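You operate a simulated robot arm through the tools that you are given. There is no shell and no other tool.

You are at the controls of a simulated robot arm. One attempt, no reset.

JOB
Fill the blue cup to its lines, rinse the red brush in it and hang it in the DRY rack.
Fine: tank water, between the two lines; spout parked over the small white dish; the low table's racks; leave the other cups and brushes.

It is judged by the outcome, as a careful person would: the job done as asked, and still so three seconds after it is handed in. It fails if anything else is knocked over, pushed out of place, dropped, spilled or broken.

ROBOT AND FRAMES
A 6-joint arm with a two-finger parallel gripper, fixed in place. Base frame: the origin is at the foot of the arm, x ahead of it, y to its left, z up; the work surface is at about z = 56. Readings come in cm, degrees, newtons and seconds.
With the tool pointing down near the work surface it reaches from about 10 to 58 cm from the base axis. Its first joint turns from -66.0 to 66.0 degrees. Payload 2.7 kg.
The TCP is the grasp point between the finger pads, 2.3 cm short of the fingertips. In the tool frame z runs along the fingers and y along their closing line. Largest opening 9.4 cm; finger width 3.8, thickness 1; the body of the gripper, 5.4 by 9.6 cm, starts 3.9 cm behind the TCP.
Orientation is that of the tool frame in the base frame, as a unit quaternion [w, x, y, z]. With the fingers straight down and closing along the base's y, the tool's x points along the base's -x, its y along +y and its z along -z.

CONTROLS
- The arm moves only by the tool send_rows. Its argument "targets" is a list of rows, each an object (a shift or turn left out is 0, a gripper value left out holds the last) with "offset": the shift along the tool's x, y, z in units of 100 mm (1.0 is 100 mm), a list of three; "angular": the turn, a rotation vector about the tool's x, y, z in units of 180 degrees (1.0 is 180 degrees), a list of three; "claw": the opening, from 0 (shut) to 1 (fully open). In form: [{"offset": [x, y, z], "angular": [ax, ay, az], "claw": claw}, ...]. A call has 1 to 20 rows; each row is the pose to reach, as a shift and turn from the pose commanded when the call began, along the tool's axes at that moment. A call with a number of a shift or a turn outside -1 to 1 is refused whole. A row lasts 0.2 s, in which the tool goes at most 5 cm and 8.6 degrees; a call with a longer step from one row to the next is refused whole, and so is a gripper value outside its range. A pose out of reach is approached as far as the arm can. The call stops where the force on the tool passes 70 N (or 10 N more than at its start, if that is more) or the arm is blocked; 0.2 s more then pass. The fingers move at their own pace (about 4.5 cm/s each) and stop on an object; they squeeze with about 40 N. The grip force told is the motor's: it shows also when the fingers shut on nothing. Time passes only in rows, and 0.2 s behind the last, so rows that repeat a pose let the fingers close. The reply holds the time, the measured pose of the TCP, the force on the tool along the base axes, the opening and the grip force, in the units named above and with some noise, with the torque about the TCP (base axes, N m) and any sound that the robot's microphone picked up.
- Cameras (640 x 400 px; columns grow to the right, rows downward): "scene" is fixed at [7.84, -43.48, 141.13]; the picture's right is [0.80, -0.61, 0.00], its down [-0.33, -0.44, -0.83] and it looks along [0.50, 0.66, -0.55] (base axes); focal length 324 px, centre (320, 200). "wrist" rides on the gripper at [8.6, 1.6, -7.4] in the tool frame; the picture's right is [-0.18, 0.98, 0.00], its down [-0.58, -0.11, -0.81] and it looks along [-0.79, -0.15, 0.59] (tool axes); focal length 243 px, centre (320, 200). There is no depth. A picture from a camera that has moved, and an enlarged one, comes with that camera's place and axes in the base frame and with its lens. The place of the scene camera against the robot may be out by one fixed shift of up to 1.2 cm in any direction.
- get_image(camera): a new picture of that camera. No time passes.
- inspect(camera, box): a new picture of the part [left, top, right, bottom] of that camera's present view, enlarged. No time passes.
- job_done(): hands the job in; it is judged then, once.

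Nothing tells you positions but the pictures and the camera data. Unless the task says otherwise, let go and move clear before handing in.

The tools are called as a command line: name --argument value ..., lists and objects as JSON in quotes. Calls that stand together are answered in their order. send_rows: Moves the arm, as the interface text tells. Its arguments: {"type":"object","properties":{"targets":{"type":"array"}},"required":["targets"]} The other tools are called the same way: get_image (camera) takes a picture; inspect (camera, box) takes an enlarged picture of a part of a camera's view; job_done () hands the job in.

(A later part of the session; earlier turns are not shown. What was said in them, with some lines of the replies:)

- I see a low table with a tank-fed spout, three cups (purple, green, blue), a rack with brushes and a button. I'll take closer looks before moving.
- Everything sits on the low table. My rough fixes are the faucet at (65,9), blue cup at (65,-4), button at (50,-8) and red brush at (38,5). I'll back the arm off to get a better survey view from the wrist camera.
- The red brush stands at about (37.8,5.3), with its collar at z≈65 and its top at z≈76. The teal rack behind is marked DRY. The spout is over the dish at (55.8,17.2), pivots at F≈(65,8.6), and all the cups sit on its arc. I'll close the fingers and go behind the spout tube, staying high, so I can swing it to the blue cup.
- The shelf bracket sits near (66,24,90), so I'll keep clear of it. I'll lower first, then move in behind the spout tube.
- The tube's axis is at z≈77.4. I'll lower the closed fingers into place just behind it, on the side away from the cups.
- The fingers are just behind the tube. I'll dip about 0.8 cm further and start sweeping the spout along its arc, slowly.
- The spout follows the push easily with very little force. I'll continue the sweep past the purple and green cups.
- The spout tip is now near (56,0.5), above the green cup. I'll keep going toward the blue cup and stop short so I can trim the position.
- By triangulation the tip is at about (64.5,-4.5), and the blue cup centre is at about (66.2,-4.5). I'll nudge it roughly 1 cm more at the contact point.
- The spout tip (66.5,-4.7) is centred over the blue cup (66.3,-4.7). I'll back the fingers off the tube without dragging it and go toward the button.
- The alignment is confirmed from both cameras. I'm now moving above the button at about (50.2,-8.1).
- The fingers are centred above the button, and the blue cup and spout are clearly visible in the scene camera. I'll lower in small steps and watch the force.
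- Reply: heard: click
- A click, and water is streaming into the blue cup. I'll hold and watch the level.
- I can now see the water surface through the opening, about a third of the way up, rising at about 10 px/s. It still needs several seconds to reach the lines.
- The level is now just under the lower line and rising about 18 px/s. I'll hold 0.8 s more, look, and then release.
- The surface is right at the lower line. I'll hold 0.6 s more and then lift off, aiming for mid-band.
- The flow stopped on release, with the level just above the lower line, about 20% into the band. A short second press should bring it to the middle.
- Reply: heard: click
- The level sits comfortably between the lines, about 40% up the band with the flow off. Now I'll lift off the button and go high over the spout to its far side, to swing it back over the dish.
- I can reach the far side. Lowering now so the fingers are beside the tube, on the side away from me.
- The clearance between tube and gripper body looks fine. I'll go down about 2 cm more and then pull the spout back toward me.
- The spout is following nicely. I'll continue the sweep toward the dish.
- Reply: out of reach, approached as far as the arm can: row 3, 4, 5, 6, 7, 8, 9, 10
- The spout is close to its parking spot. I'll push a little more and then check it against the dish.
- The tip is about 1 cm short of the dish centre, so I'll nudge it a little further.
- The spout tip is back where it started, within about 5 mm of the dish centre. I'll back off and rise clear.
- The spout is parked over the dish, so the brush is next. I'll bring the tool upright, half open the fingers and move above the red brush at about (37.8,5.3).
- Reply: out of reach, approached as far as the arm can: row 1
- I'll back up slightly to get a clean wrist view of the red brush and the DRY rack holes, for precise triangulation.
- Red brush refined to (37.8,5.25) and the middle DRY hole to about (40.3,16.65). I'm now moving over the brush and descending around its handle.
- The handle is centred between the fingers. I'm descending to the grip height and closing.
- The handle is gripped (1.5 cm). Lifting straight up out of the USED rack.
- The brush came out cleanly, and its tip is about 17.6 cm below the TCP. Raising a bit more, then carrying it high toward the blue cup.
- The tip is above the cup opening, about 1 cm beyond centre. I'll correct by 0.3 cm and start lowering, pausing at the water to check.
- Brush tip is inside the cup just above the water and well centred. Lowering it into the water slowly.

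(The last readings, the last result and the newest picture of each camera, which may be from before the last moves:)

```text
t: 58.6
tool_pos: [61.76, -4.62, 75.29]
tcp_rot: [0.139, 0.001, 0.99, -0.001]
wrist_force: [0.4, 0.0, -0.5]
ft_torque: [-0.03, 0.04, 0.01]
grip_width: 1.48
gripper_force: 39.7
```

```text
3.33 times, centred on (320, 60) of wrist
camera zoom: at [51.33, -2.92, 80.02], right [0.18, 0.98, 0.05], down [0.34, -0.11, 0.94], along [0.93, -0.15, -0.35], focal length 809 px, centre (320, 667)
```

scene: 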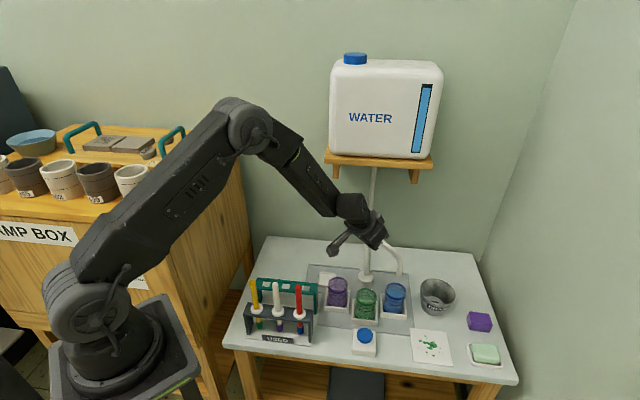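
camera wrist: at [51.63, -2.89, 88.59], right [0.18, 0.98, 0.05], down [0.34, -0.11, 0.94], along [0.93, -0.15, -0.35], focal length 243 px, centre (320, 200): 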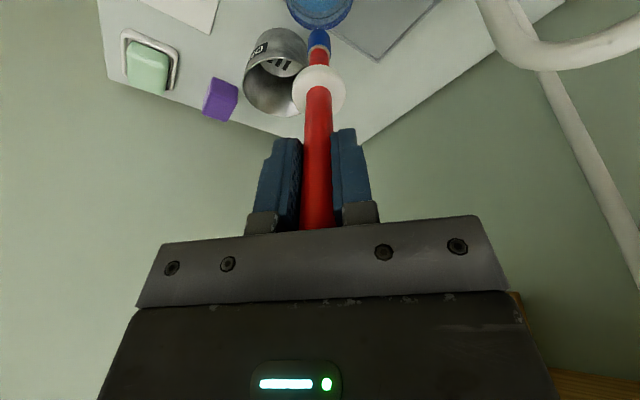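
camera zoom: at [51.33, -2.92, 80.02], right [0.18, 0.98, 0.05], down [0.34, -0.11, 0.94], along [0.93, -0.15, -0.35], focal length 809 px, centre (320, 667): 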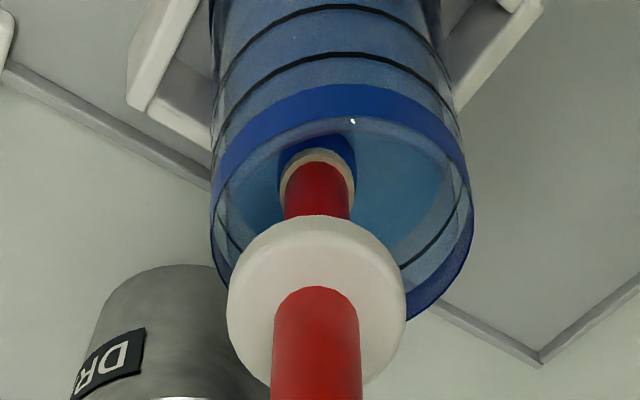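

The bristles are in the water. I'll go 0.4 cm deeper and swirl gently to rinse.

send_rows --targets '[{"offset": [0.011, 0, 0.038], "claw": 0}, {"offset": [-0.047, 0.0, 0.0545], "claw": 0}, {"offset": [-0.03, 0.042, 0.05], "claw": 0}, {"offset": [0.011, 0.06, 0.038], "claw": 0}, {"offset": [0.052, 0.042, 0.026], "claw": 0}, {"offset": [0.069, 0.0, 0.0215], "claw": 0}, {"offset": [0.052, -0.042, 0.026], "claw": 0}, {"offset": [0.011, -0.06, 0.038], "claw": 0}, {"offset": [-0.03, -0.042, 0.05], "claw": 0}, {"offset": [-0.047, 0.0, 0.0545], "claw": 0}, {"offset": [-0.03, 0.042, 0.05], "claw": 0}, {"offset": [0.011, 0.06, 0.038], "claw": 0}, {"offset": [0.052, 0.042, 0.026], "claw": 0}, {"offset": [0.069, 0.0, 0.0215], "claw": 0}, {"offset": [0.052, -0.042, 0.026], "claw": 0}, {"offset": [0.011, -0.06, 0.038], "claw": 0}, {"offset": [-0.03, -0.042, 0.05], "claw": 0}, {"offset": [0.011, 0.0, 0.038], "claw": 0}]'

inspect --camera "scene" --box '[370, 250, 420, 320]'

inspect --camera "wrist" --box '[240, 0, 400, 120]'

```text
t: 62.4
tool_pos: [61.81, -4.49, 74.82]
tcp_rot: [0.139, -0.001, 0.99, 0.0]
wrist_force: [-0.2, 0.0, 0.2]
ft_torque: [0.01, 0.01, 0.0]
grip_width: 1.49
gripper_force: 40.2
```

```text
5.71 times, centred on (395, 285) of scene
camera zoom: at [7.84, -43.48, 141.13], right [0.8, -0.61, 0.0], down [-0.33, -0.44, -0.83], along [0.5, 0.66, -0.55], focal length 1854 px, centre (-109, -286)
```

zoom: 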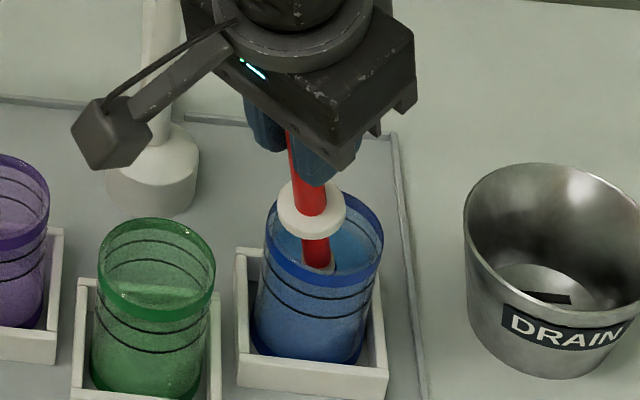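

```text
3.33 times, centred on (320, 60) of wrist
camera zoom: at [51.29, -2.84, 79.61], right [0.18, 0.98, 0.05], down [0.34, -0.11, 0.94], along [0.92, -0.15, -0.35], focal length 809 px, centre (320, 667)
```

zoom: 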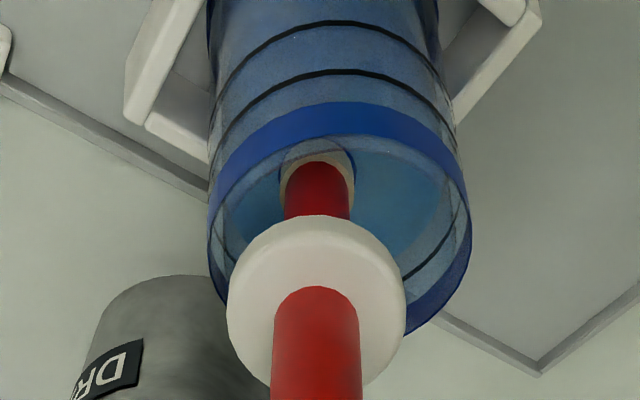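

The bristles look paler already. I'll do a second round of swirling with a little up-and-down to be thorough.

send_rows --targets '[{"offset": [-0.058, 0.0, 0.0165], "claw": 0}, {"offset": [-0.041, 0.042, 0.012], "claw": 0}, {"offset": [0.0, 0.06, 0.0], "claw": 0}, {"offset": [0.041, 0.042, -0.012], "claw": 0}, {"offset": [0.058, 0.0, -0.0165], "claw": 0}, {"offset": [0.041, -0.042, -0.012], "claw": 0}, {"offset": [0.0, -0.06, 0.0], "claw": 0}, {"offset": [-0.041, -0.042, 0.012], "claw": 0}, {"offset": [-0.058, 0.0, 0.0165], "claw": 0}, {"offset": [-0.041, 0.042, 0.012], "claw": 0}, {"offset": [0.0, 0.06, 0.0], "claw": 0}, {"offset": [0.041, 0.042, -0.012], "claw": 0}, {"offset": [0.058, 0.0, -0.0165], "claw": 0}, {"offset": [0.041, -0.042, -0.012], "claw": 0}, {"offset": [0.0, -0.06, 0.0], "claw": 0}, {"offset": [-0.041, -0.042, 0.012], "claw": 0}, {"offset": [0.0, 0.0, 0.0], "claw": 0}]'

send_rows --targets '[{"offset": [-0.02, 0, -0.07], "claw": 0}, {"offset": [-0.05, 0, -0.17], "claw": 0}, {"offset": [-0.08, 0, -0.28], "claw": 0}, {"offset": [-0.12, 0, -0.42], "claw": 0}, {"offset": [-0.12, 0, -0.42], "claw": 0}]'

inspect --camera "scene" --box '[370, 250, 420, 320]'

inspect --camera "wrist" --box '[240, 0, 400, 120]'

```text
t: 66.0
tool_pos: [61.82, -4.54, 74.98]
tcp_rot: [0.139, 0.0, 0.99, 0.0]
wrist_force: [-1.4, 0.6, -0.1]
ft_torque: [-0.01, 0.0, 0.01]
grip_width: 1.52
gripper_force: 40.5
```

```text
t: 67.2
tool_pos: [61.77, -4.28, 79.24]
tcp_rot: [0.139, 0.0, 0.99, 0.0]
wrist_force: [0.5, -0.5, -0.5]
ft_torque: [0.0, 0.01, 0.01]
grip_width: 1.47
gripper_force: 39.8
```

```text
5.71 times, centred on (395, 285) of scene
camera zoom: at [7.84, -43.48, 141.13], right [0.8, -0.61, 0.0], down [-0.33, -0.44, -0.83], along [0.5, 0.66, -0.55], focal length 1854 px, centre (-109, -286)
```

zoom: 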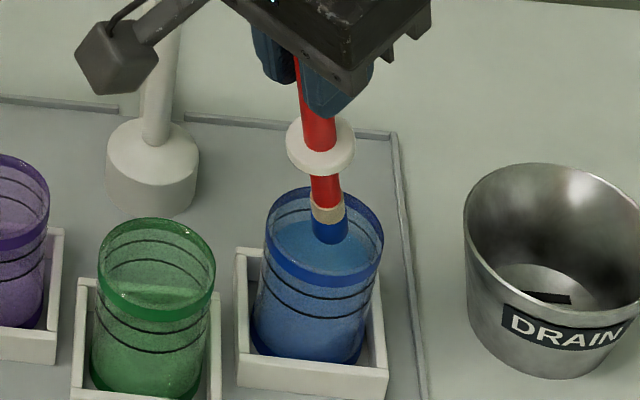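

```text
3.33 times, centred on (320, 60) of wrist
camera zoom: at [51.3, -2.71, 84.08], right [0.18, 0.98, 0.05], down [0.34, -0.11, 0.94], along [0.93, -0.15, -0.35], focal length 809 px, centre (320, 667)
```

zoom: 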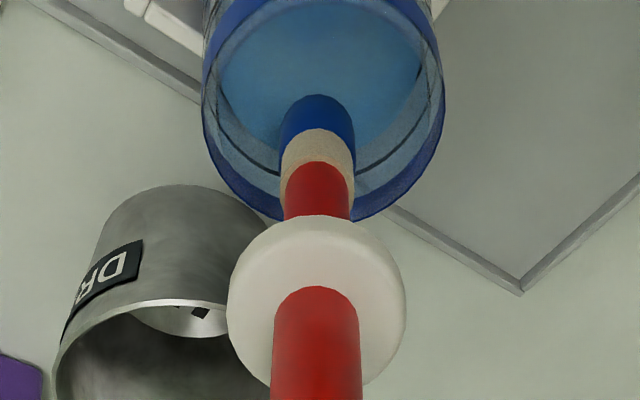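

The bristles are only partly clean: the upper part is tan now, but the lower half is still blue. So the rinse is progressive. I'll go back down and keep swirling.

send_rows --targets '[{"offset": [0.03, 0, 0.15], "claw": 0}, {"offset": [0.06, 0, 0.3], "claw": 0}, {"offset": [0.091, 0, 0.428], "claw": 0}]'

send_rows --targets '[{"offset": [-0.077, 0.0, 0.022], "claw": 0}, {"offset": [-0.038, 0.069, 0.011], "claw": 0}, {"offset": [0.038, 0.069, -0.011], "claw": 0}, {"offset": [0.077, 0.0, -0.022], "claw": 0}, {"offset": [0.038, -0.069, -0.011], "claw": 0}, {"offset": [-0.038, -0.069, 0.011], "claw": 0}, {"offset": [-0.077, 0.0, 0.022], "claw": 0}, {"offset": [-0.038, 0.069, 0.011], "claw": 0}, {"offset": [0.038, 0.069, -0.011], "claw": 0}, {"offset": [0.077, 0.0, -0.022], "claw": 0}, {"offset": [0.038, -0.069, -0.011], "claw": 0}, {"offset": [-0.038, -0.069, 0.011], "claw": 0}, {"offset": [-0.077, 0.0, 0.022], "claw": 0}, {"offset": [-0.038, 0.069, 0.011], "claw": 0}, {"offset": [0.038, 0.069, -0.011], "claw": 0}, {"offset": [0.077, 0.0, -0.022], "claw": 0}, {"offset": [0.038, -0.069, -0.011], "claw": 0}, {"offset": [-0.038, -0.069, 0.011], "claw": 0}, {"offset": [0, 0.0, 0], "claw": 0}]'

inspect --camera "scene" --box '[370, 250, 420, 320]'

inspect --camera "wrist" --box '[240, 0, 400, 120]'

```text
t: 68.0
tool_pos: [62.16, -4.65, 74.99]
tcp_rot: [0.14, -0.001, 0.99, 0.0]
wrist_force: [1.0, 0.3, -0.5]
ft_torque: [0.01, -0.03, -0.02]
grip_width: 1.46
gripper_force: 39.6
```

```text
t: 72.0
tool_pos: [62.11, -4.53, 74.96]
tcp_rot: [0.14, 0.0, 0.99, -0.001]
wrist_force: [-0.2, -0.6, -0.5]
ft_torque: [0.0, 0.0, 0.0]
grip_width: 1.51
gripper_force: 39.4
```

```text
5.71 times, centred on (395, 285) of scene
camera zoom: at [7.84, -43.48, 141.13], right [0.8, -0.61, 0.0], down [-0.33, -0.44, -0.83], along [0.5, 0.66, -0.55], focal length 1854 px, centre (-109, -286)
```

zoom: 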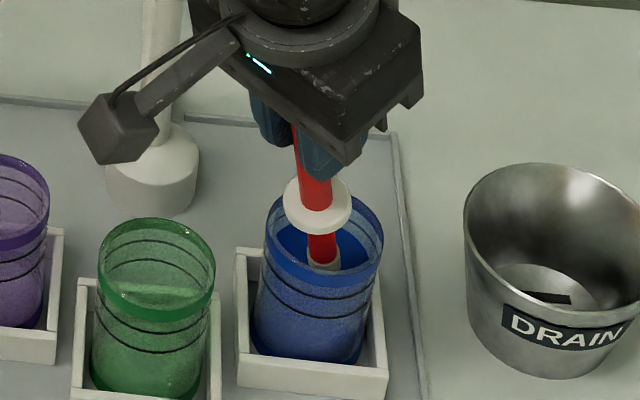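

```text
3.33 times, centred on (320, 60) of wrist
camera zoom: at [51.67, -2.86, 79.72], right [0.18, 0.98, 0.05], down [0.34, -0.11, 0.94], along [0.93, -0.15, -0.35], focal length 809 px, centre (320, 667)
```

zoom: 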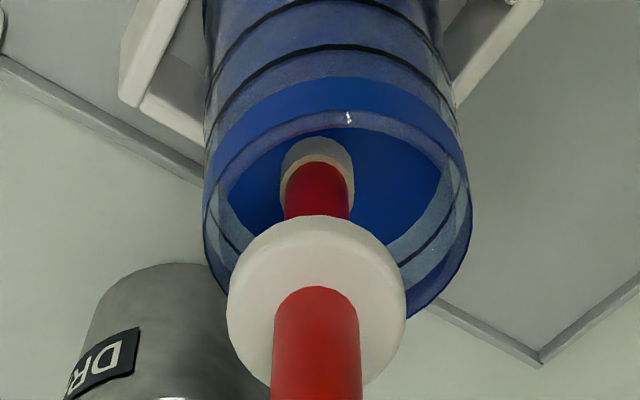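

The water just turned dark blue, so the paint is coming off. One more round of swirling, then I'll lift to check the bristles.

send_rows --targets '[{"offset": [-0.077, 0.0, 0.022], "claw": 0}, {"offset": [-0.038, 0.069, 0.011], "claw": 0}, {"offset": [0.038, 0.069, -0.011], "claw": 0}, {"offset": [0.077, 0.0, -0.022], "claw": 0}, {"offset": [0.038, -0.069, -0.011], "claw": 0}, {"offset": [-0.038, -0.069, 0.011], "claw": 0}, {"offset": [-0.077, 0.0, 0.022], "claw": 0}, {"offset": [-0.038, 0.069, 0.011], "claw": 0}, {"offset": [0.038, 0.069, -0.011], "claw": 0}, {"offset": [0.077, 0.0, -0.022], "claw": 0}, {"offset": [0.038, -0.069, -0.011], "claw": 0}, {"offset": [-0.038, -0.069, 0.011], "claw": 0}, {"offset": [-0.077, 0.0, 0.022], "claw": 0}, {"offset": [-0.038, 0.069, 0.011], "claw": 0}, {"offset": [0.038, 0.069, -0.011], "claw": 0}, {"offset": [0.077, 0.0, -0.022], "claw": 0}, {"offset": [0.038, -0.069, -0.011], "claw": 0}, {"offset": [-0.038, -0.069, 0.011], "claw": 0}, {"offset": [0, 0.0, 0], "claw": 0}]'

send_rows --targets '[{"offset": [-0.02, 0, -0.07], "claw": 0}, {"offset": [-0.05, 0, -0.17], "claw": 0}, {"offset": [-0.08, 0, -0.28], "claw": 0}, {"offset": [-0.12, 0, -0.42], "claw": 0}, {"offset": [-0.12, 0, -0.42], "claw": 0}]'

inspect --camera "scene" --box '[370, 250, 420, 320]'

inspect --camera "wrist" --box '[240, 0, 400, 120]'

```text
t: 76.0
tool_pos: [62.21, -4.6, 74.99]
tcp_rot: [0.14, 0.001, 0.99, 0.0]
wrist_force: [0.8, -1.0, 0.1]
ft_torque: [-0.01, 0.0, -0.01]
grip_width: 1.49
gripper_force: 39.5
```

```text
t: 77.2
tool_pos: [62.03, -4.52, 79.45]
tcp_rot: [0.139, 0.0, 0.99, 0.0]
wrist_force: [0.4, -1.1, -1.3]
ft_torque: [0.01, -0.03, 0.01]
grip_width: 1.47
gripper_force: 39.9
```

```text
5.71 times, centred on (395, 285) of scene
camera zoom: at [7.84, -43.48, 141.13], right [0.8, -0.61, 0.0], down [-0.33, -0.44, -0.83], along [0.5, 0.66, -0.55], focal length 1854 px, centre (-109, -286)
```

zoom: 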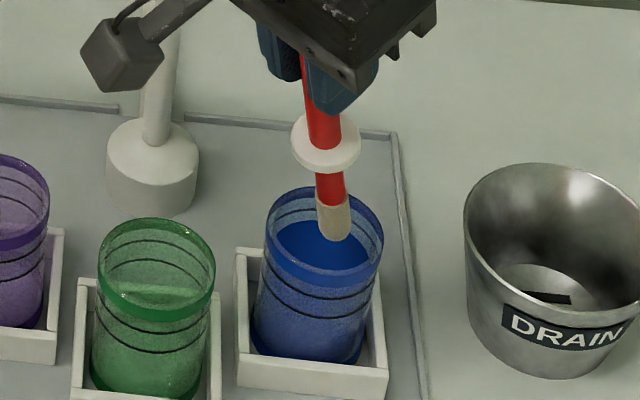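

```text
3.33 times, centred on (320, 60) of wrist
camera zoom: at [51.55, -2.78, 84.15], right [0.18, 0.98, 0.05], down [0.34, -0.11, 0.94], along [0.93, -0.15, -0.35], focal length 809 px, centre (320, 667)
```

zoom: 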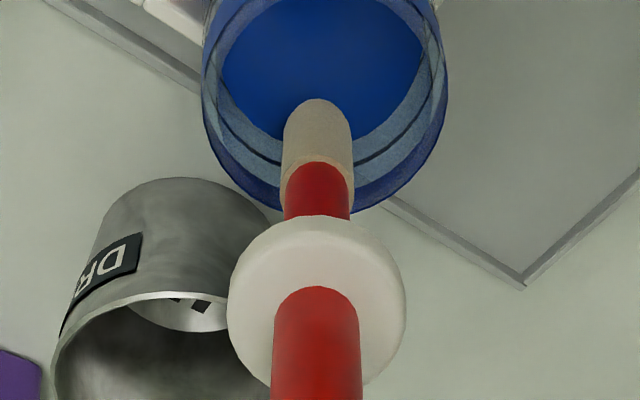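

The bristles are fully clean now. I'll hold the brush just above the water for a few seconds so it drips into the cup, and check the level.

send_rows --targets '[{"offset": [0, 0.03, 0], "claw": 0}, {"offset": [0, -0.03, 0], "claw": 0}, {"offset": [0, 0.03, 0], "claw": 0}, {"offset": [0, -0.03, 0], "claw": 0}, {"offset": [0, 0, 0], "claw": 0}, {"offset": [0, 0, 0], "claw": 0}, {"offset": [0, 0, 0], "claw": 0}, {"offset": [0, 0, 0], "claw": 0}, {"offset": [0, 0, 0], "claw": 0}, {"offset": [0, 0, 0], "claw": 0}, {"offset": [0, 0, 0], "claw": 0}, {"offset": [0, 0, 0], "claw": 0}, {"offset": [0, 0, 0], "claw": 0}, {"offset": [0, 0, 0], "claw": 0}, {"offset": [0, 0, 0], "claw": 0}]'

inspect --camera "scene" --box '[386, 280, 406, 316]'

```text
t: 80.4
tool_pos: [62.34, -4.59, 79.44]
tcp_rot: [0.139, 0.0, 0.99, 0.0]
wrist_force: [0.1, 0.9, 0.3]
ft_torque: [0.02, -0.01, 0.01]
grip_width: 1.47
gripper_force: 40.0
```

```text
11.11 times, centred on (396, 298) of scene
camera zoom: at [7.84, -43.48, 141.13], right [0.8, -0.61, 0.0], down [-0.33, -0.44, -0.83], along [0.5, 0.66, -0.55], focal length 3605 px, centre (-524, -889)
```

zoom: 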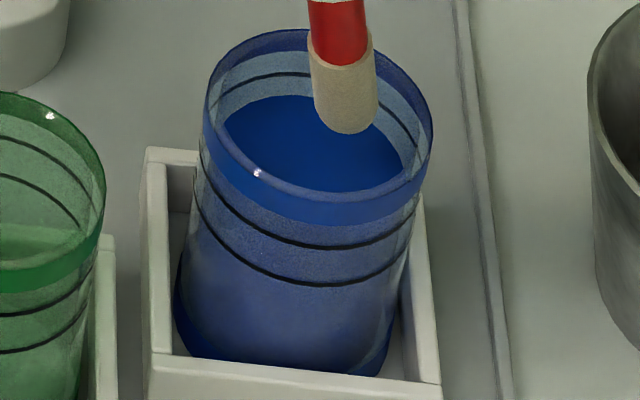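

The level is still mid-band and the brush is clean. Lifting out and carrying the brush to above the middle hole of the DRY rack.

send_rows --targets '[{"offset": [-0.04, 0, -0.15], "claw": 0}, {"offset": [-0.1, 0, -0.35], "claw": 0}, {"offset": [-0.16, 0, -0.57], "claw": 0}, {"offset": [-0.22, 0, -0.769], "claw": 0}, {"offset": [-0.22, 0, -0.769], "claw": 0}]'

send_rows --targets '[{"offset": [0.2, 0.08, -0.06], "angular": [0, 0.025, 0], "claw": 0}, {"offset": [0.45, 0.18, -0.13], "angular": [0, 0.05, 0], "claw": 0}, {"offset": [0.7, 0.33, -0.2], "angular": [0, 0.075, 0], "claw": 0}, {"offset": [0.961, 0.5, -0.276], "angular": [0, 0.0889, 0], "claw": 0}, {"offset": [0.961, 0.5, -0.276], "angular": [0, 0.0889, 0], "claw": 0}]'

inspect --camera "scene" --box '[230, 180, 430, 340]'

```text
t: 81.6
tool_pos: [62.07, -4.46, 87.38]
tcp_rot: [0.14, 0.0, 0.99, -0.001]
wrist_force: [-0.1, -0.4, -0.3]
ft_torque: [0.02, -0.01, -0.02]
grip_width: 1.5
gripper_force: 39.8
```

```text
t: 82.8
tool_pos: [52.18, 0.5, 87.43]
tcp_rot: [0.0, 0.0, 1.0, 0.0]
wrist_force: [-0.6, 0.2, -0.1]
ft_torque: [0.0, 0.04, 0.01]
grip_width: 1.48
gripper_force: 39.8
```

```text
2.50 times, centred on (330, 260) of scene
camera zoom: at [7.84, -43.48, 141.13], right [0.8, -0.61, 0.0], down [-0.33, -0.44, -0.83], along [0.5, 0.66, -0.55], focal length 811 px, centre (295, 50)
```

zoom: 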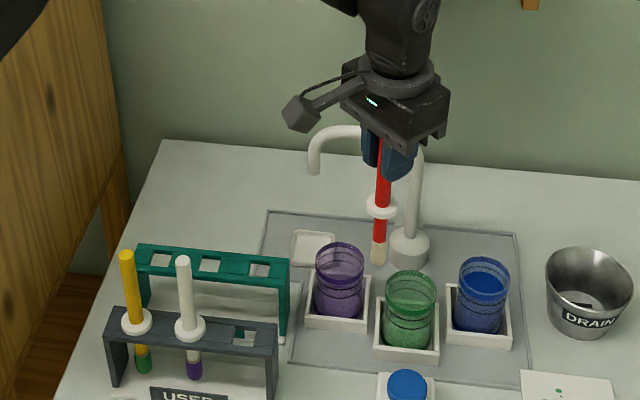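

send_rows --targets '[{"offset": [0.25, 0.22, 0], "claw": 0}, {"offset": [0.5, 0.45, 0], "claw": 0}, {"offset": [0.75, 0.68, 0], "claw": 0}, {"offset": [1.0, 0.9, 0], "claw": 0}, {"offset": [1.0, 0.9, 0], "claw": 0}]'

send_rows --targets '[{"offset": [0.06, 0.25, 0], "claw": 0}, {"offset": [0.12, 0.5, 0], "claw": 0}, {"offset": [0.19, 0.72, 0], "claw": 0}, {"offset": [0.19, 0.72, 0], "claw": 0}]'

get_image --camera "wrist"

inspect --camera "scene" --box '[240, 230, 330, 320]'

```text
t: 84.0
tool_pos: [42.16, 9.56, 87.25]
tcp_rot: [0.001, 0.0, 1.0, 0.0]
wrist_force: [-0.7, 1.0, 0.1]
ft_torque: [0.02, 0.0, 0.03]
grip_width: 1.48
gripper_force: 39.7
```

```text
t: 85.0
tool_pos: [40.05, 16.86, 87.3]
tcp_rot: [0.0, 0.0, 1.0, 0.001]
wrist_force: [0.2, 0.2, -0.7]
ft_torque: [-0.02, -0.02, -0.04]
grip_width: 1.49
gripper_force: 39.8
```

```text
taken
camera wrist: at [31.29, 18.46, 94.69], right [0.18, 0.98, 0.0], down [0.58, -0.11, 0.81], along [0.79, -0.15, -0.59], focal length 243 px, centre (320, 200)
```

wrist: 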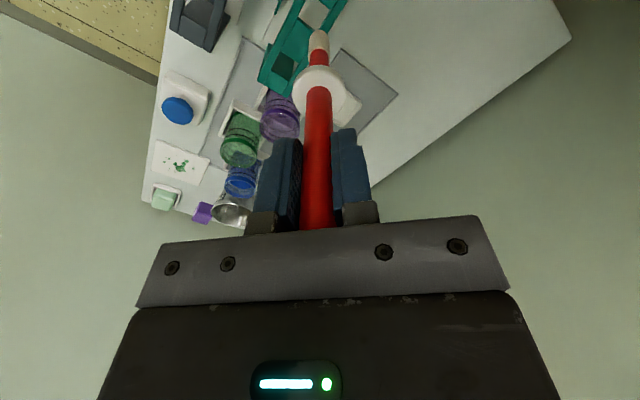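

```text
4.44 times, centred on (285, 275) of scene
camera zoom: at [7.84, -43.48, 141.13], right [0.8, -0.61, 0.0], down [-0.33, -0.44, -0.83], along [0.5, 0.66, -0.55], focal length 1442 px, centre (476, -133)
```

zoom: 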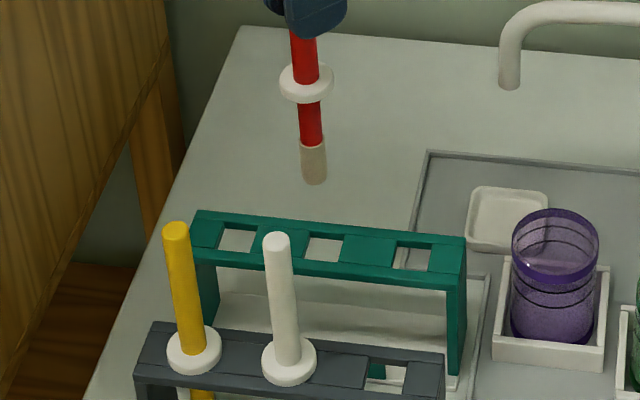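

inspect --camera "wrist" --box '[250, 0, 370, 90]'

inspect --camera "scene" --box '[275, 240, 325, 300]'

```text
4.44 times, centred on (310, 45) of wrist
camera zoom: at [31.29, 18.46, 94.69], right [0.18, 0.98, 0.0], down [0.58, -0.11, 0.81], along [0.79, -0.15, -0.59], focal length 1078 px, centre (364, 889)
```

zoom: 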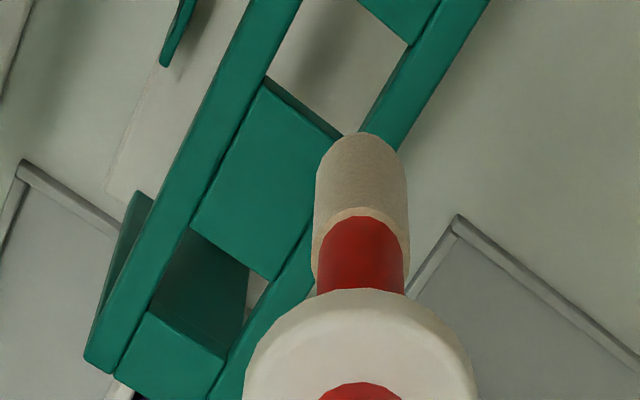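

```text
6.67 times, centred on (300, 270) of scene
camera zoom: at [7.84, -43.48, 141.13], right [0.8, -0.61, 0.0], down [-0.33, -0.44, -0.83], along [0.5, 0.66, -0.55], focal length 2163 px, centre (453, -267)
```

zoom: 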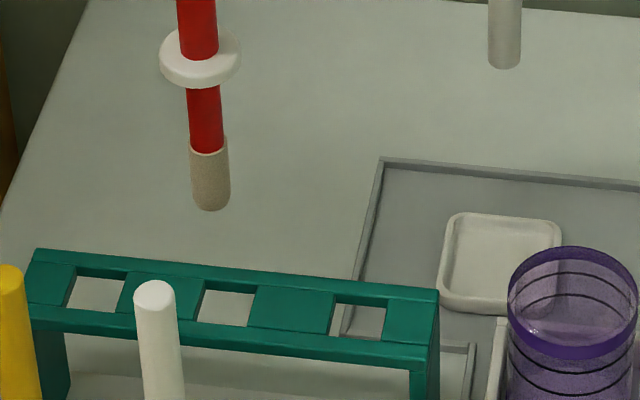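

Both cameras put the tip about 0.65 cm too far in +y relative to the middle hole. I'll correct and lower to just above the hole to re-check.

send_rows --targets '[{"offset": [0, -0.065, 0], "claw": 0}, {"offset": [0, -0.065, 0.15], "claw": 0}, {"offset": [0, -0.065, 0.33], "claw": 0}, {"offset": [0, -0.065, 0.33], "claw": 0}]'

inspect --camera "wrist" --box '[250, 0, 370, 90]'

inspect --camera "scene" --box '[275, 240, 325, 300]'

```text
t: 86.0
tool_pos: [40.02, 16.04, 83.98]
tcp_rot: [0.001, 0.0, 1.0, 0.0]
wrist_force: [0.3, -0.2, -0.2]
ft_torque: [0.03, 0.0, -0.02]
grip_width: 1.5
gripper_force: 40.2
```

```text
4.44 times, centred on (310, 45) of wrist
camera zoom: at [31.24, 17.58, 91.37], right [0.18, 0.98, 0.0], down [0.58, -0.11, 0.81], along [0.79, -0.15, -0.59], focal length 1078 px, centre (364, 889)
```

zoom: 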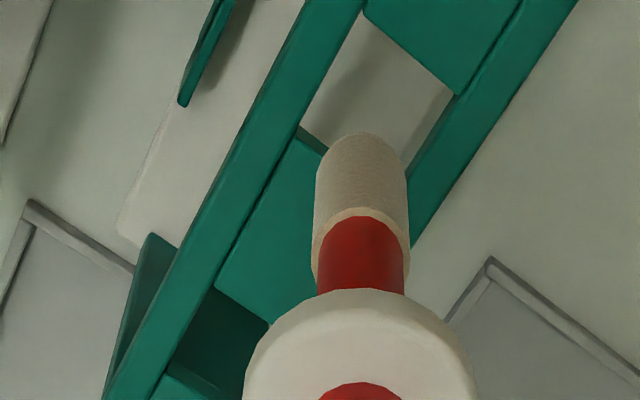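

```text
6.67 times, centred on (300, 270) of scene
camera zoom: at [7.84, -43.48, 141.13], right [0.8, -0.61, 0.0], down [-0.33, -0.44, -0.83], along [0.5, 0.66, -0.55], focal length 2163 px, centre (453, -267)
```

zoom: 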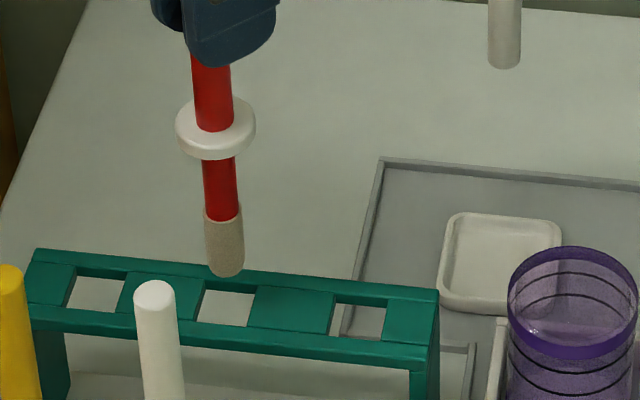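

The tip is within about 2–3 mm of the hole centre. Tiny correction, then lowering slowly while I watch the force.

send_rows --targets '[{"offset": [-0.01, 0.02, 0], "claw": 0}, {"offset": [-0.01, 0.02, 0.08], "claw": 0}, {"offset": [-0.01, 0.02, 0.17], "claw": 0}, {"offset": [-0.01, 0.02, 0.17], "claw": 0}]'

inspect --camera "wrist" --box '[250, 0, 370, 90]'

inspect --camera "scene" --box '[275, 240, 325, 300]'

```text
t: 87.0
tool_pos: [39.99, 16.16, 82.26]
tcp_rot: [0.0, 0.0, 1.0, 0.0]
wrist_force: [-0.4, -0.4, -0.7]
ft_torque: [0.04, 0.0, 0.0]
grip_width: 1.5
gripper_force: 40.5
```

```text
4.44 times, centred on (310, 45) of wrist
camera zoom: at [31.37, 17.8, 89.66], right [0.18, 0.98, 0.0], down [0.58, -0.11, 0.81], along [0.79, -0.15, -0.59], focal length 1078 px, centre (364, 889)
```

zoom: 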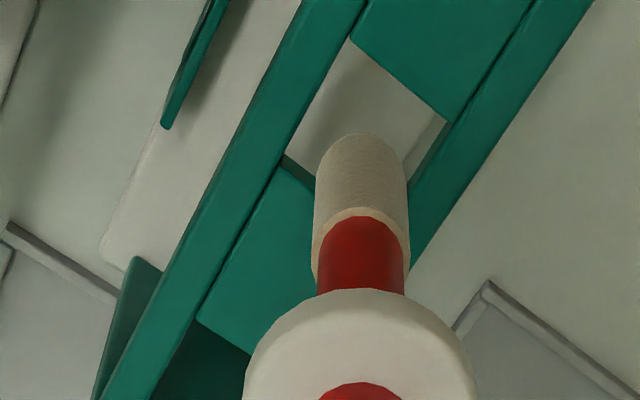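

```text
6.67 times, centred on (300, 270) of scene
camera zoom: at [7.84, -43.48, 141.13], right [0.8, -0.61, 0.0], down [-0.33, -0.44, -0.83], along [0.5, 0.66, -0.55], focal length 2163 px, centre (453, -267)
```

zoom: 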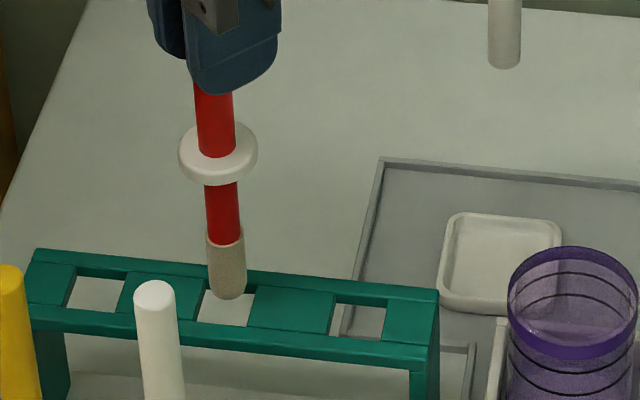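

The tip is right over the hole from both views. Inserting slowly.

send_rows --targets '[{"offset": [0, 0, 0.05], "claw": 0}, {"offset": [0, 0, 0.1], "claw": 0}, {"offset": [0, 0, 0.15], "claw": 0}, {"offset": [0, 0, 0.2], "claw": 0}]'

inspect --camera "scene" --box '[265, 240, 325, 320]'

inspect --camera "wrist" --box '[250, 0, 370, 90]'

```text
t: 88.0
tool_pos: [40.31, 16.25, 80.31]
tcp_rot: [0.0, 0.0, 1.0, 0.0]
wrist_force: [-0.8, -0.2, -0.3]
ft_torque: [-0.03, -0.02, 0.0]
grip_width: 1.5
gripper_force: 39.4
```

```text
5.00 times, centred on (295, 280) of scene
camera zoom: at [7.84, -43.48, 141.13], right [0.8, -0.61, 0.0], down [-0.33, -0.44, -0.83], along [0.5, 0.66, -0.55], focal length 1622 px, centre (445, -200)
```

zoom: 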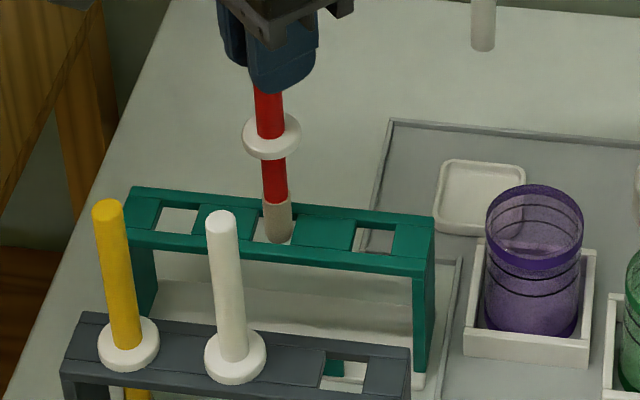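

```text
4.44 times, centred on (310, 45) of wrist
camera zoom: at [31.52, 17.93, 87.81], right [0.18, 0.98, 0.0], down [0.58, -0.11, 0.81], along [0.79, -0.15, -0.59], focal length 1078 px, centre (364, 889)
```

zoom: 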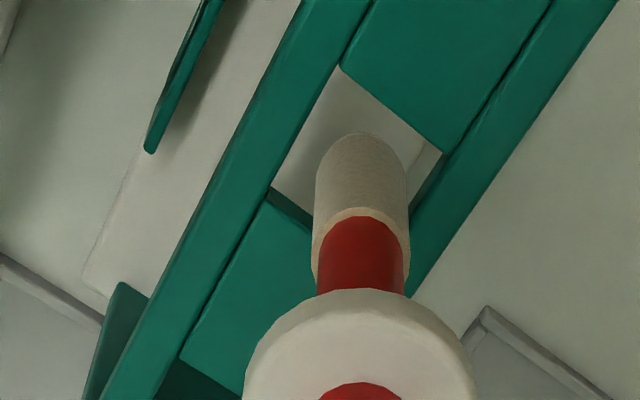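

The tip is entering the hole with no contact force. Continuing down.

send_rows --targets '[{"offset": [0, -0.005, 0.07], "claw": 0}, {"offset": [0, -0.01, 0.14], "claw": 0}, {"offset": [0, -0.01, 0.21], "claw": 0}, {"offset": [0, -0.01, 0.28], "claw": 0}, {"offset": [0, -0.01, 0.35], "claw": 0}]'

inspect --camera "scene" --box '[265, 240, 325, 320]'

inspect --camera "wrist" --box '[250, 0, 370, 90]'

```text
t: 89.2
tool_pos: [40.24, 16.2, 76.76]
tcp_rot: [0.001, 0.0, 1.0, 0.0]
wrist_force: [0.4, -0.5, -0.3]
ft_torque: [-0.02, -0.02, 0.0]
grip_width: 1.48
gripper_force: 40.3
```

```text
5.00 times, centred on (295, 280) of scene
camera zoom: at [7.84, -43.48, 141.13], right [0.8, -0.61, 0.0], down [-0.33, -0.44, -0.83], along [0.5, 0.66, -0.55], focal length 1622 px, centre (445, -200)
```

zoom: 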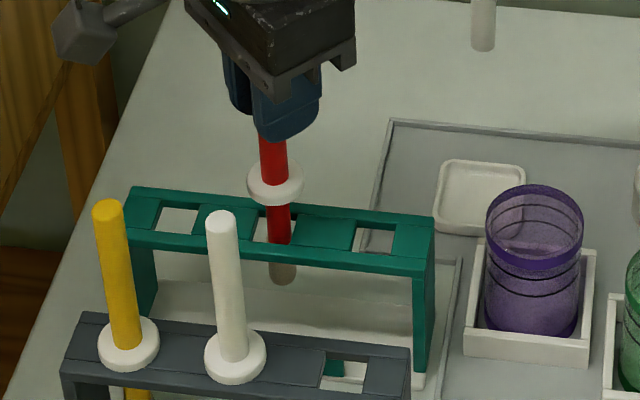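

```text
4.44 times, centred on (310, 45) of wrist
camera zoom: at [31.48, 17.8, 84.23], right [0.18, 0.98, 0.0], down [0.58, -0.11, 0.81], along [0.79, -0.15, -0.59], focal length 1078 px, centre (364, 889)
```

zoom: 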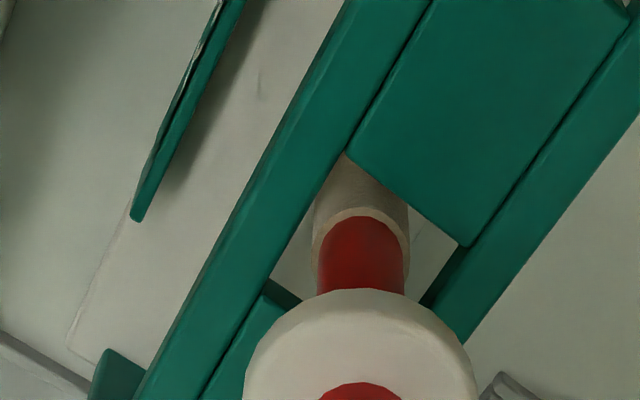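

send_rows --targets '[{"offset": [0, 0, 0.07], "claw": 0}, {"offset": [0, 0, 0.14], "claw": 0}, {"offset": [0, 0, 0.21], "claw": 0}, {"offset": [0, 0, 0.27], "claw": 0}]'

inspect --camera "scene" --box '[265, 240, 325, 320]'

inspect --camera "wrist" --box '[250, 0, 370, 90]'

```text
t: 90.2
tool_pos: [40.22, 15.92, 74.15]
tcp_rot: [0.001, 0.001, 1.0, 0.0]
wrist_force: [0.5, -0.1, -0.7]
ft_torque: [0.01, 0.02, 0.0]
grip_width: 1.5
gripper_force: 40.1
```

```text
5.00 times, centred on (295, 280) of scene
camera zoom: at [7.84, -43.48, 141.13], right [0.8, -0.61, 0.0], down [-0.33, -0.44, -0.83], along [0.5, 0.66, -0.55], focal length 1622 px, centre (445, -200)
```

zoom: 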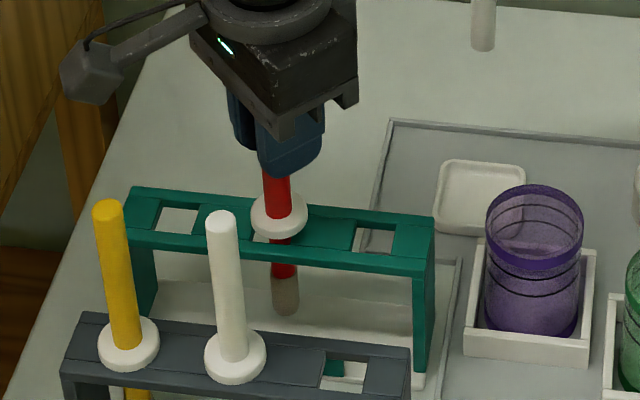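

```text
4.44 times, centred on (310, 45) of wrist
camera zoom: at [31.48, 17.7, 81.52], right [0.18, 0.98, 0.0], down [0.58, -0.11, 0.81], along [0.79, -0.15, -0.59], focal length 1078 px, centre (364, 889)
```

zoom: 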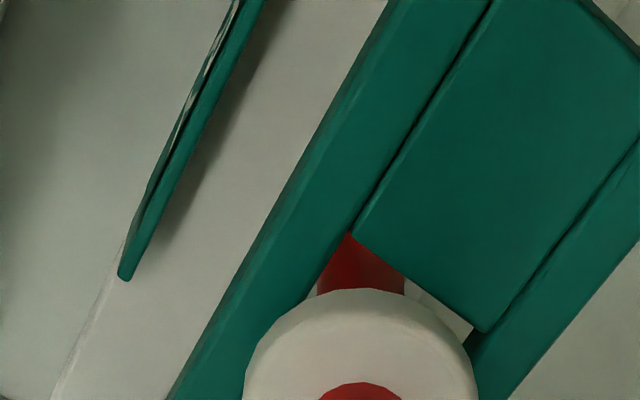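

send_rows --targets '[{"offset": [0, 0, 0.03], "claw": 0}, {"offset": [0, 0, 0.05], "claw": 0}]'

inspect --camera "scene" --box '[275, 250, 315, 310]'

```text
t: 90.8
tool_pos: [40.23, 16.12, 73.61]
tcp_rot: [0.001, 0.0, 1.0, -0.001]
wrist_force: [-0.2, -0.5, -0.6]
ft_torque: [0.02, 0.01, 0.02]
grip_width: 1.49
gripper_force: 40.5
```

```text
6.67 times, centred on (295, 280) of scene
camera zoom: at [7.84, -43.48, 141.13], right [0.8, -0.61, 0.0], down [-0.33, -0.44, -0.83], along [0.5, 0.66, -0.55], focal length 2163 px, centre (487, -333)
```

zoom: 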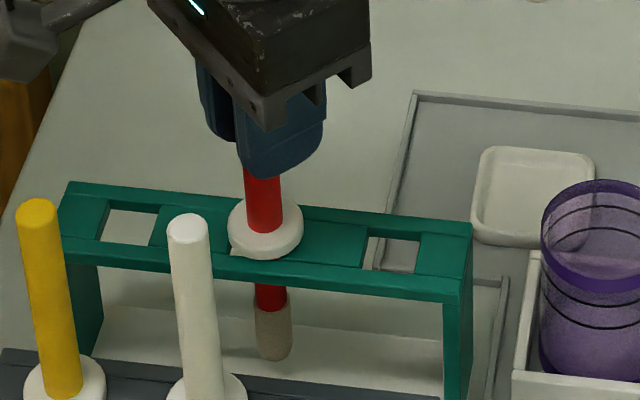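

send_rows --targets '[{"offset": [0, 0, 0.02], "claw": 0}, {"offset": [0, 0, 0.03], "claw": 0}]'

```text
t: 91.4
tool_pos: [40.27, 16.16, 73.41]
tcp_rot: [0.001, 0.0, 1.0, 0.001]
wrist_force: [-0.8, -2.9, 5.2]
ft_torque: [-0.14, 0.04, -0.01]
grip_width: 1.52
gripper_force: 40.0
```

The collar is touching down on the rack (about 5 N). I'll open the fingers gently and check the brush before lifting away.

send_rows --targets '[{"offset": [0, 0, 0], "claw": 0.2}, {"offset": [0, 0, 0], "claw": 0.4}, {"offset": [0, 0, 0], "claw": 0.5}, {"offset": [0, 0, 0], "claw": 0.5}]'

inspect --camera "scene" --box '[265, 240, 325, 320]'

get_image --camera "wrist"

```text
t: 92.4
tool_pos: [40.34, 16.1, 73.26]
tcp_rot: [0.0, 0.0, 1.0, 0.001]
wrist_force: [-0.1, -0.6, 0.9]
ft_torque: [0.0, -0.01, 0.01]
grip_width: 4.69
gripper_force: 0.1
```

```text
5.00 times, centred on (295, 280) of scene
camera zoom: at [7.84, -43.48, 141.13], right [0.8, -0.61, 0.0], down [-0.33, -0.44, -0.83], along [0.5, 0.66, -0.55], focal length 1622 px, centre (445, -200)
```

zoom: 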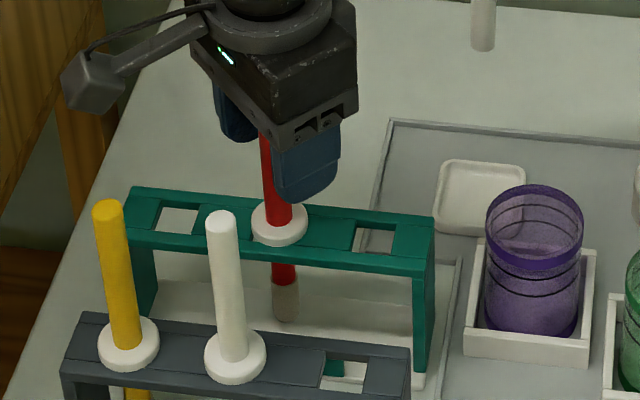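

```text
taken
camera wrist: at [31.51, 17.82, 80.73], right [0.18, 0.98, 0.0], down [0.58, -0.11, 0.81], along [0.79, -0.15, -0.59], focal length 243 px, centre (320, 200)
```

wrist: 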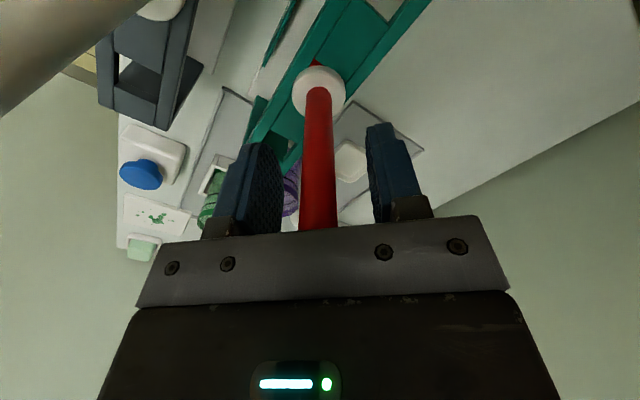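

The brush hangs upright with its collar on the rack. Rising straight up and moving clear.

send_rows --targets '[{"offset": [0, 0, -0.15], "claw": 0.5}, {"offset": [0, 0, -0.4], "claw": 0.5}, {"offset": [0, 0, -0.7], "claw": 0.5}, {"offset": [0, 0, -1.0], "claw": 0.5}, {"offset": [0, 0, -1.0], "claw": 0.5}]'

send_rows --targets '[{"offset": [0, 0, -0.4], "claw": 0.5}, {"offset": [0.2, -0.2, -0.7], "claw": 0.5}, {"offset": [0.5, -0.5, -1.0], "claw": 0.5}, {"offset": [0.8, -0.8, -1.0], "claw": 0.5}, {"offset": [0.8, -0.8, -1.0], "claw": 0.5}]'

get_image --camera "scene"

inspect --camera "scene" --box '[225, 240, 335, 350]'

inspect --camera "scene" --box '[310, 220, 430, 320]'

get_image --camera "wrist"

```text
t: 93.6
tool_pos: [40.27, 16.04, 83.33]
tcp_rot: [-0.001, 0.0, 1.0, 0.0]
wrist_force: [-0.3, 0.7, 0.5]
ft_torque: [-0.05, 0.02, 0.0]
grip_width: 4.71
gripper_force: 0.0
```

```text
refused: row 3 steps farther than a row can; nothing moved
```

```text
taken
```

scene: 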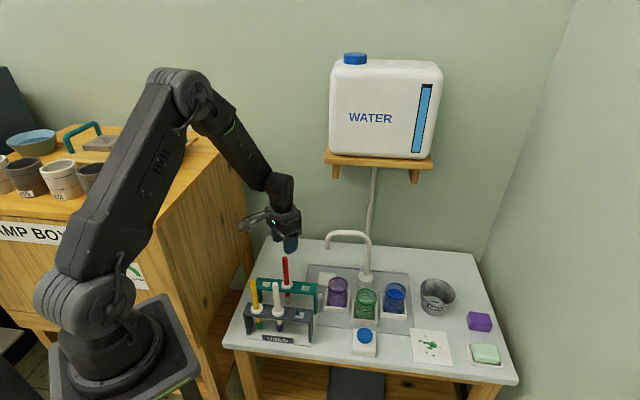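

```text
3.64 times, centred on (280, 295) of scene
camera zoom: at [7.84, -43.48, 141.13], right [0.8, -0.61, 0.0], down [-0.33, -0.44, -0.83], along [0.5, 0.66, -0.55], focal length 1180 px, centre (466, -146)
```

zoom: 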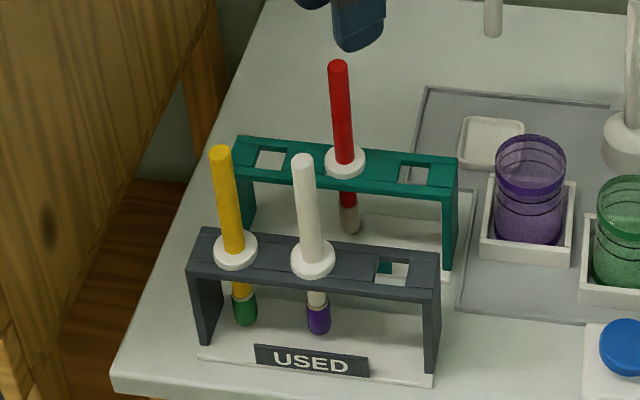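

```text
4.00 times, centred on (370, 270) of scene
camera zoom: at [7.84, -43.48, 141.13], right [0.8, -0.61, 0.0], down [-0.33, -0.44, -0.83], along [0.5, 0.66, -0.55], focal length 1298 px, centre (120, -80)
```

zoom: 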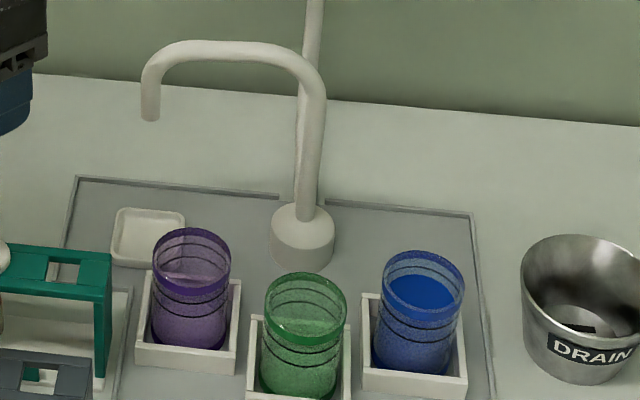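

```text
taken
camera wrist: at [31.55, 17.69, 90.78], right [0.18, 0.98, 0.0], down [0.58, -0.11, 0.81], along [0.79, -0.15, -0.59], focal length 243 px, centre (320, 200)
```

wrist: 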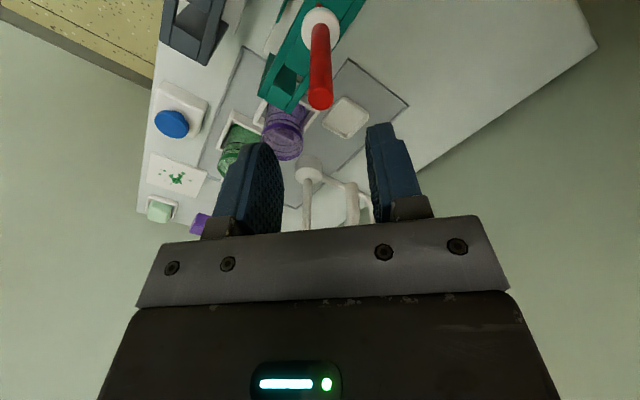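

send_rows --targets '[{"offset": [0, 0, -0.3], "claw": 0.5}, {"offset": [0.1, 0, -0.6], "claw": 0.5}, {"offset": [0.3, -0.1, -0.9], "claw": 0.5}, {"offset": [0.6, -0.2, -1.0], "claw": 0.5}, {"offset": [0.6, -0.2, -1.0], "claw": 0.5}]'

inspect --camera "scene" --box '[386, 280, 406, 316]'

inspect --camera "scene" --box '[230, 220, 530, 390]'

get_image --camera "wrist"

```text
t: 94.8
tool_pos: [34.41, 14.24, 93.36]
tcp_rot: [0.0, 0.0, 1.0, 0.0]
wrist_force: [0.2, -0.7, -0.3]
ft_torque: [0.03, -0.03, 0.03]
grip_width: 4.7
gripper_force: 0.1
```

```text
11.11 times, centred on (396, 298) of scene
camera zoom: at [7.84, -43.48, 141.13], right [0.8, -0.61, 0.0], down [-0.33, -0.44, -0.83], along [0.5, 0.66, -0.55], focal length 3605 px, centre (-524, -889)
```

zoom: 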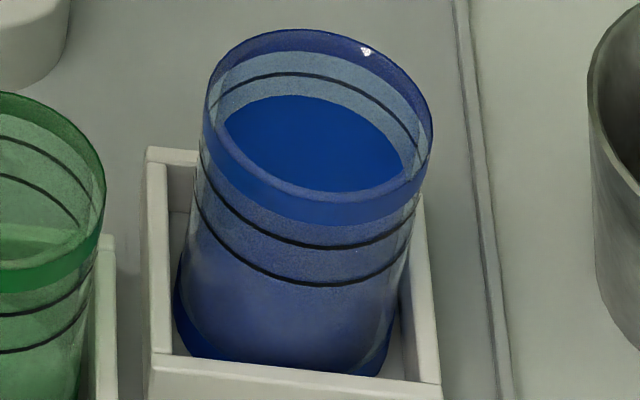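

```text
2.13 times, centred on (380, 305) of scene
camera zoom: at [7.84, -43.48, 141.13], right [0.8, -0.61, 0.0], down [-0.33, -0.44, -0.83], along [0.5, 0.66, -0.55], focal length 692 px, centre (192, -24)
```

zoom: 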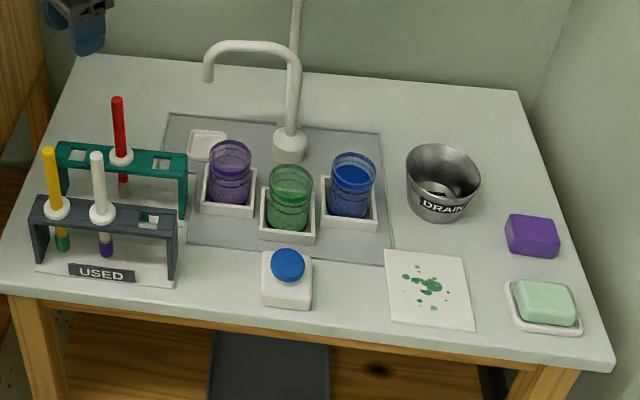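

```text
taken
camera wrist: at [25.56, 15.89, 100.71], right [0.18, 0.98, 0.0], down [0.58, -0.11, 0.81], along [0.79, -0.15, -0.59], focal length 243 px, centre (320, 200)
```

wrist: 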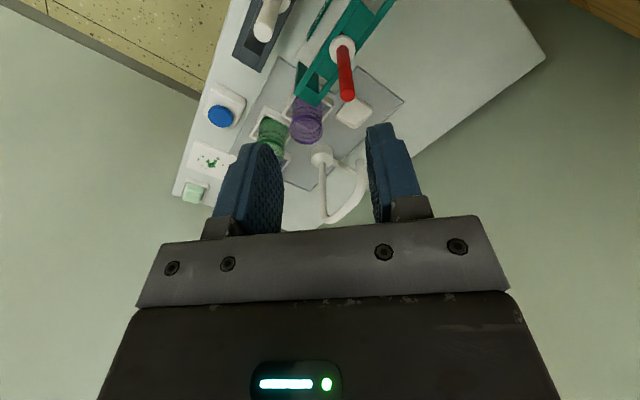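

inspect --camera "wrist" --box '[300, 80, 400, 230]'

inspect --camera "scene" --box '[310, 220, 390, 300]'

```text
2.67 times, centred on (350, 155) of wrist
camera zoom: at [25.56, 15.89, 100.71], right [0.18, 0.98, 0.0], down [0.58, -0.11, 0.81], along [0.79, -0.15, -0.59], focal length 647 px, centre (240, 320)
```

zoom: 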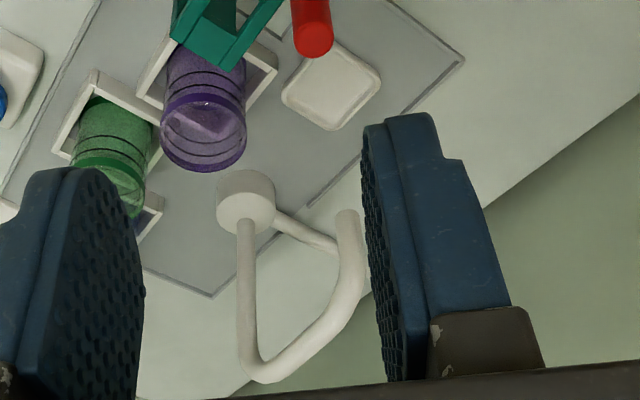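

```text
5.00 times, centred on (350, 260) of scene
camera zoom: at [7.84, -43.48, 141.13], right [0.8, -0.61, 0.0], down [-0.33, -0.44, -0.83], along [0.5, 0.66, -0.55], focal length 1622 px, centre (170, -100)
```

zoom: 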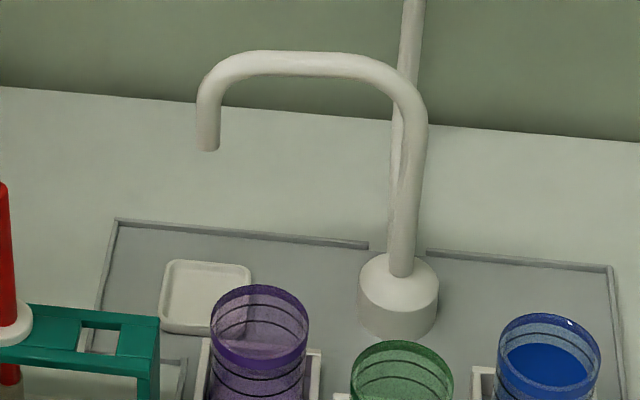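

Everything checks out:
- **Blue cup:** the tank water sits between its two lines.
- **Red brush:** the bristles are clean and it hangs in the DRY rack.
- **Spout:** it is parked over the white dish.
- **Everything else:** the other cups and brushes are undisturbed, the flow is off and the arm is clear.

I'm handing it in now.

job_done

```text
The job is handed in.
```

The job is done and handed in; no result has come back yet.

- **Blue cup:** it was filled from the tank, and the level sits between the two lines. The water is now dark blue from rinsing the brush.
- **Red brush:** its bristles are clean. It hangs by its collar in the middle hole of the DRY rack. The first rinse left some paint, so I dipped and swirled it a second time.
- **Spout:** it is parked back over the small white dish, less than 1 cm from the dish's centre, and the water is off.
- **Everything else:** the other cups and brushes are where they were, and I saw no spills. The gripper is open and clear of the table.
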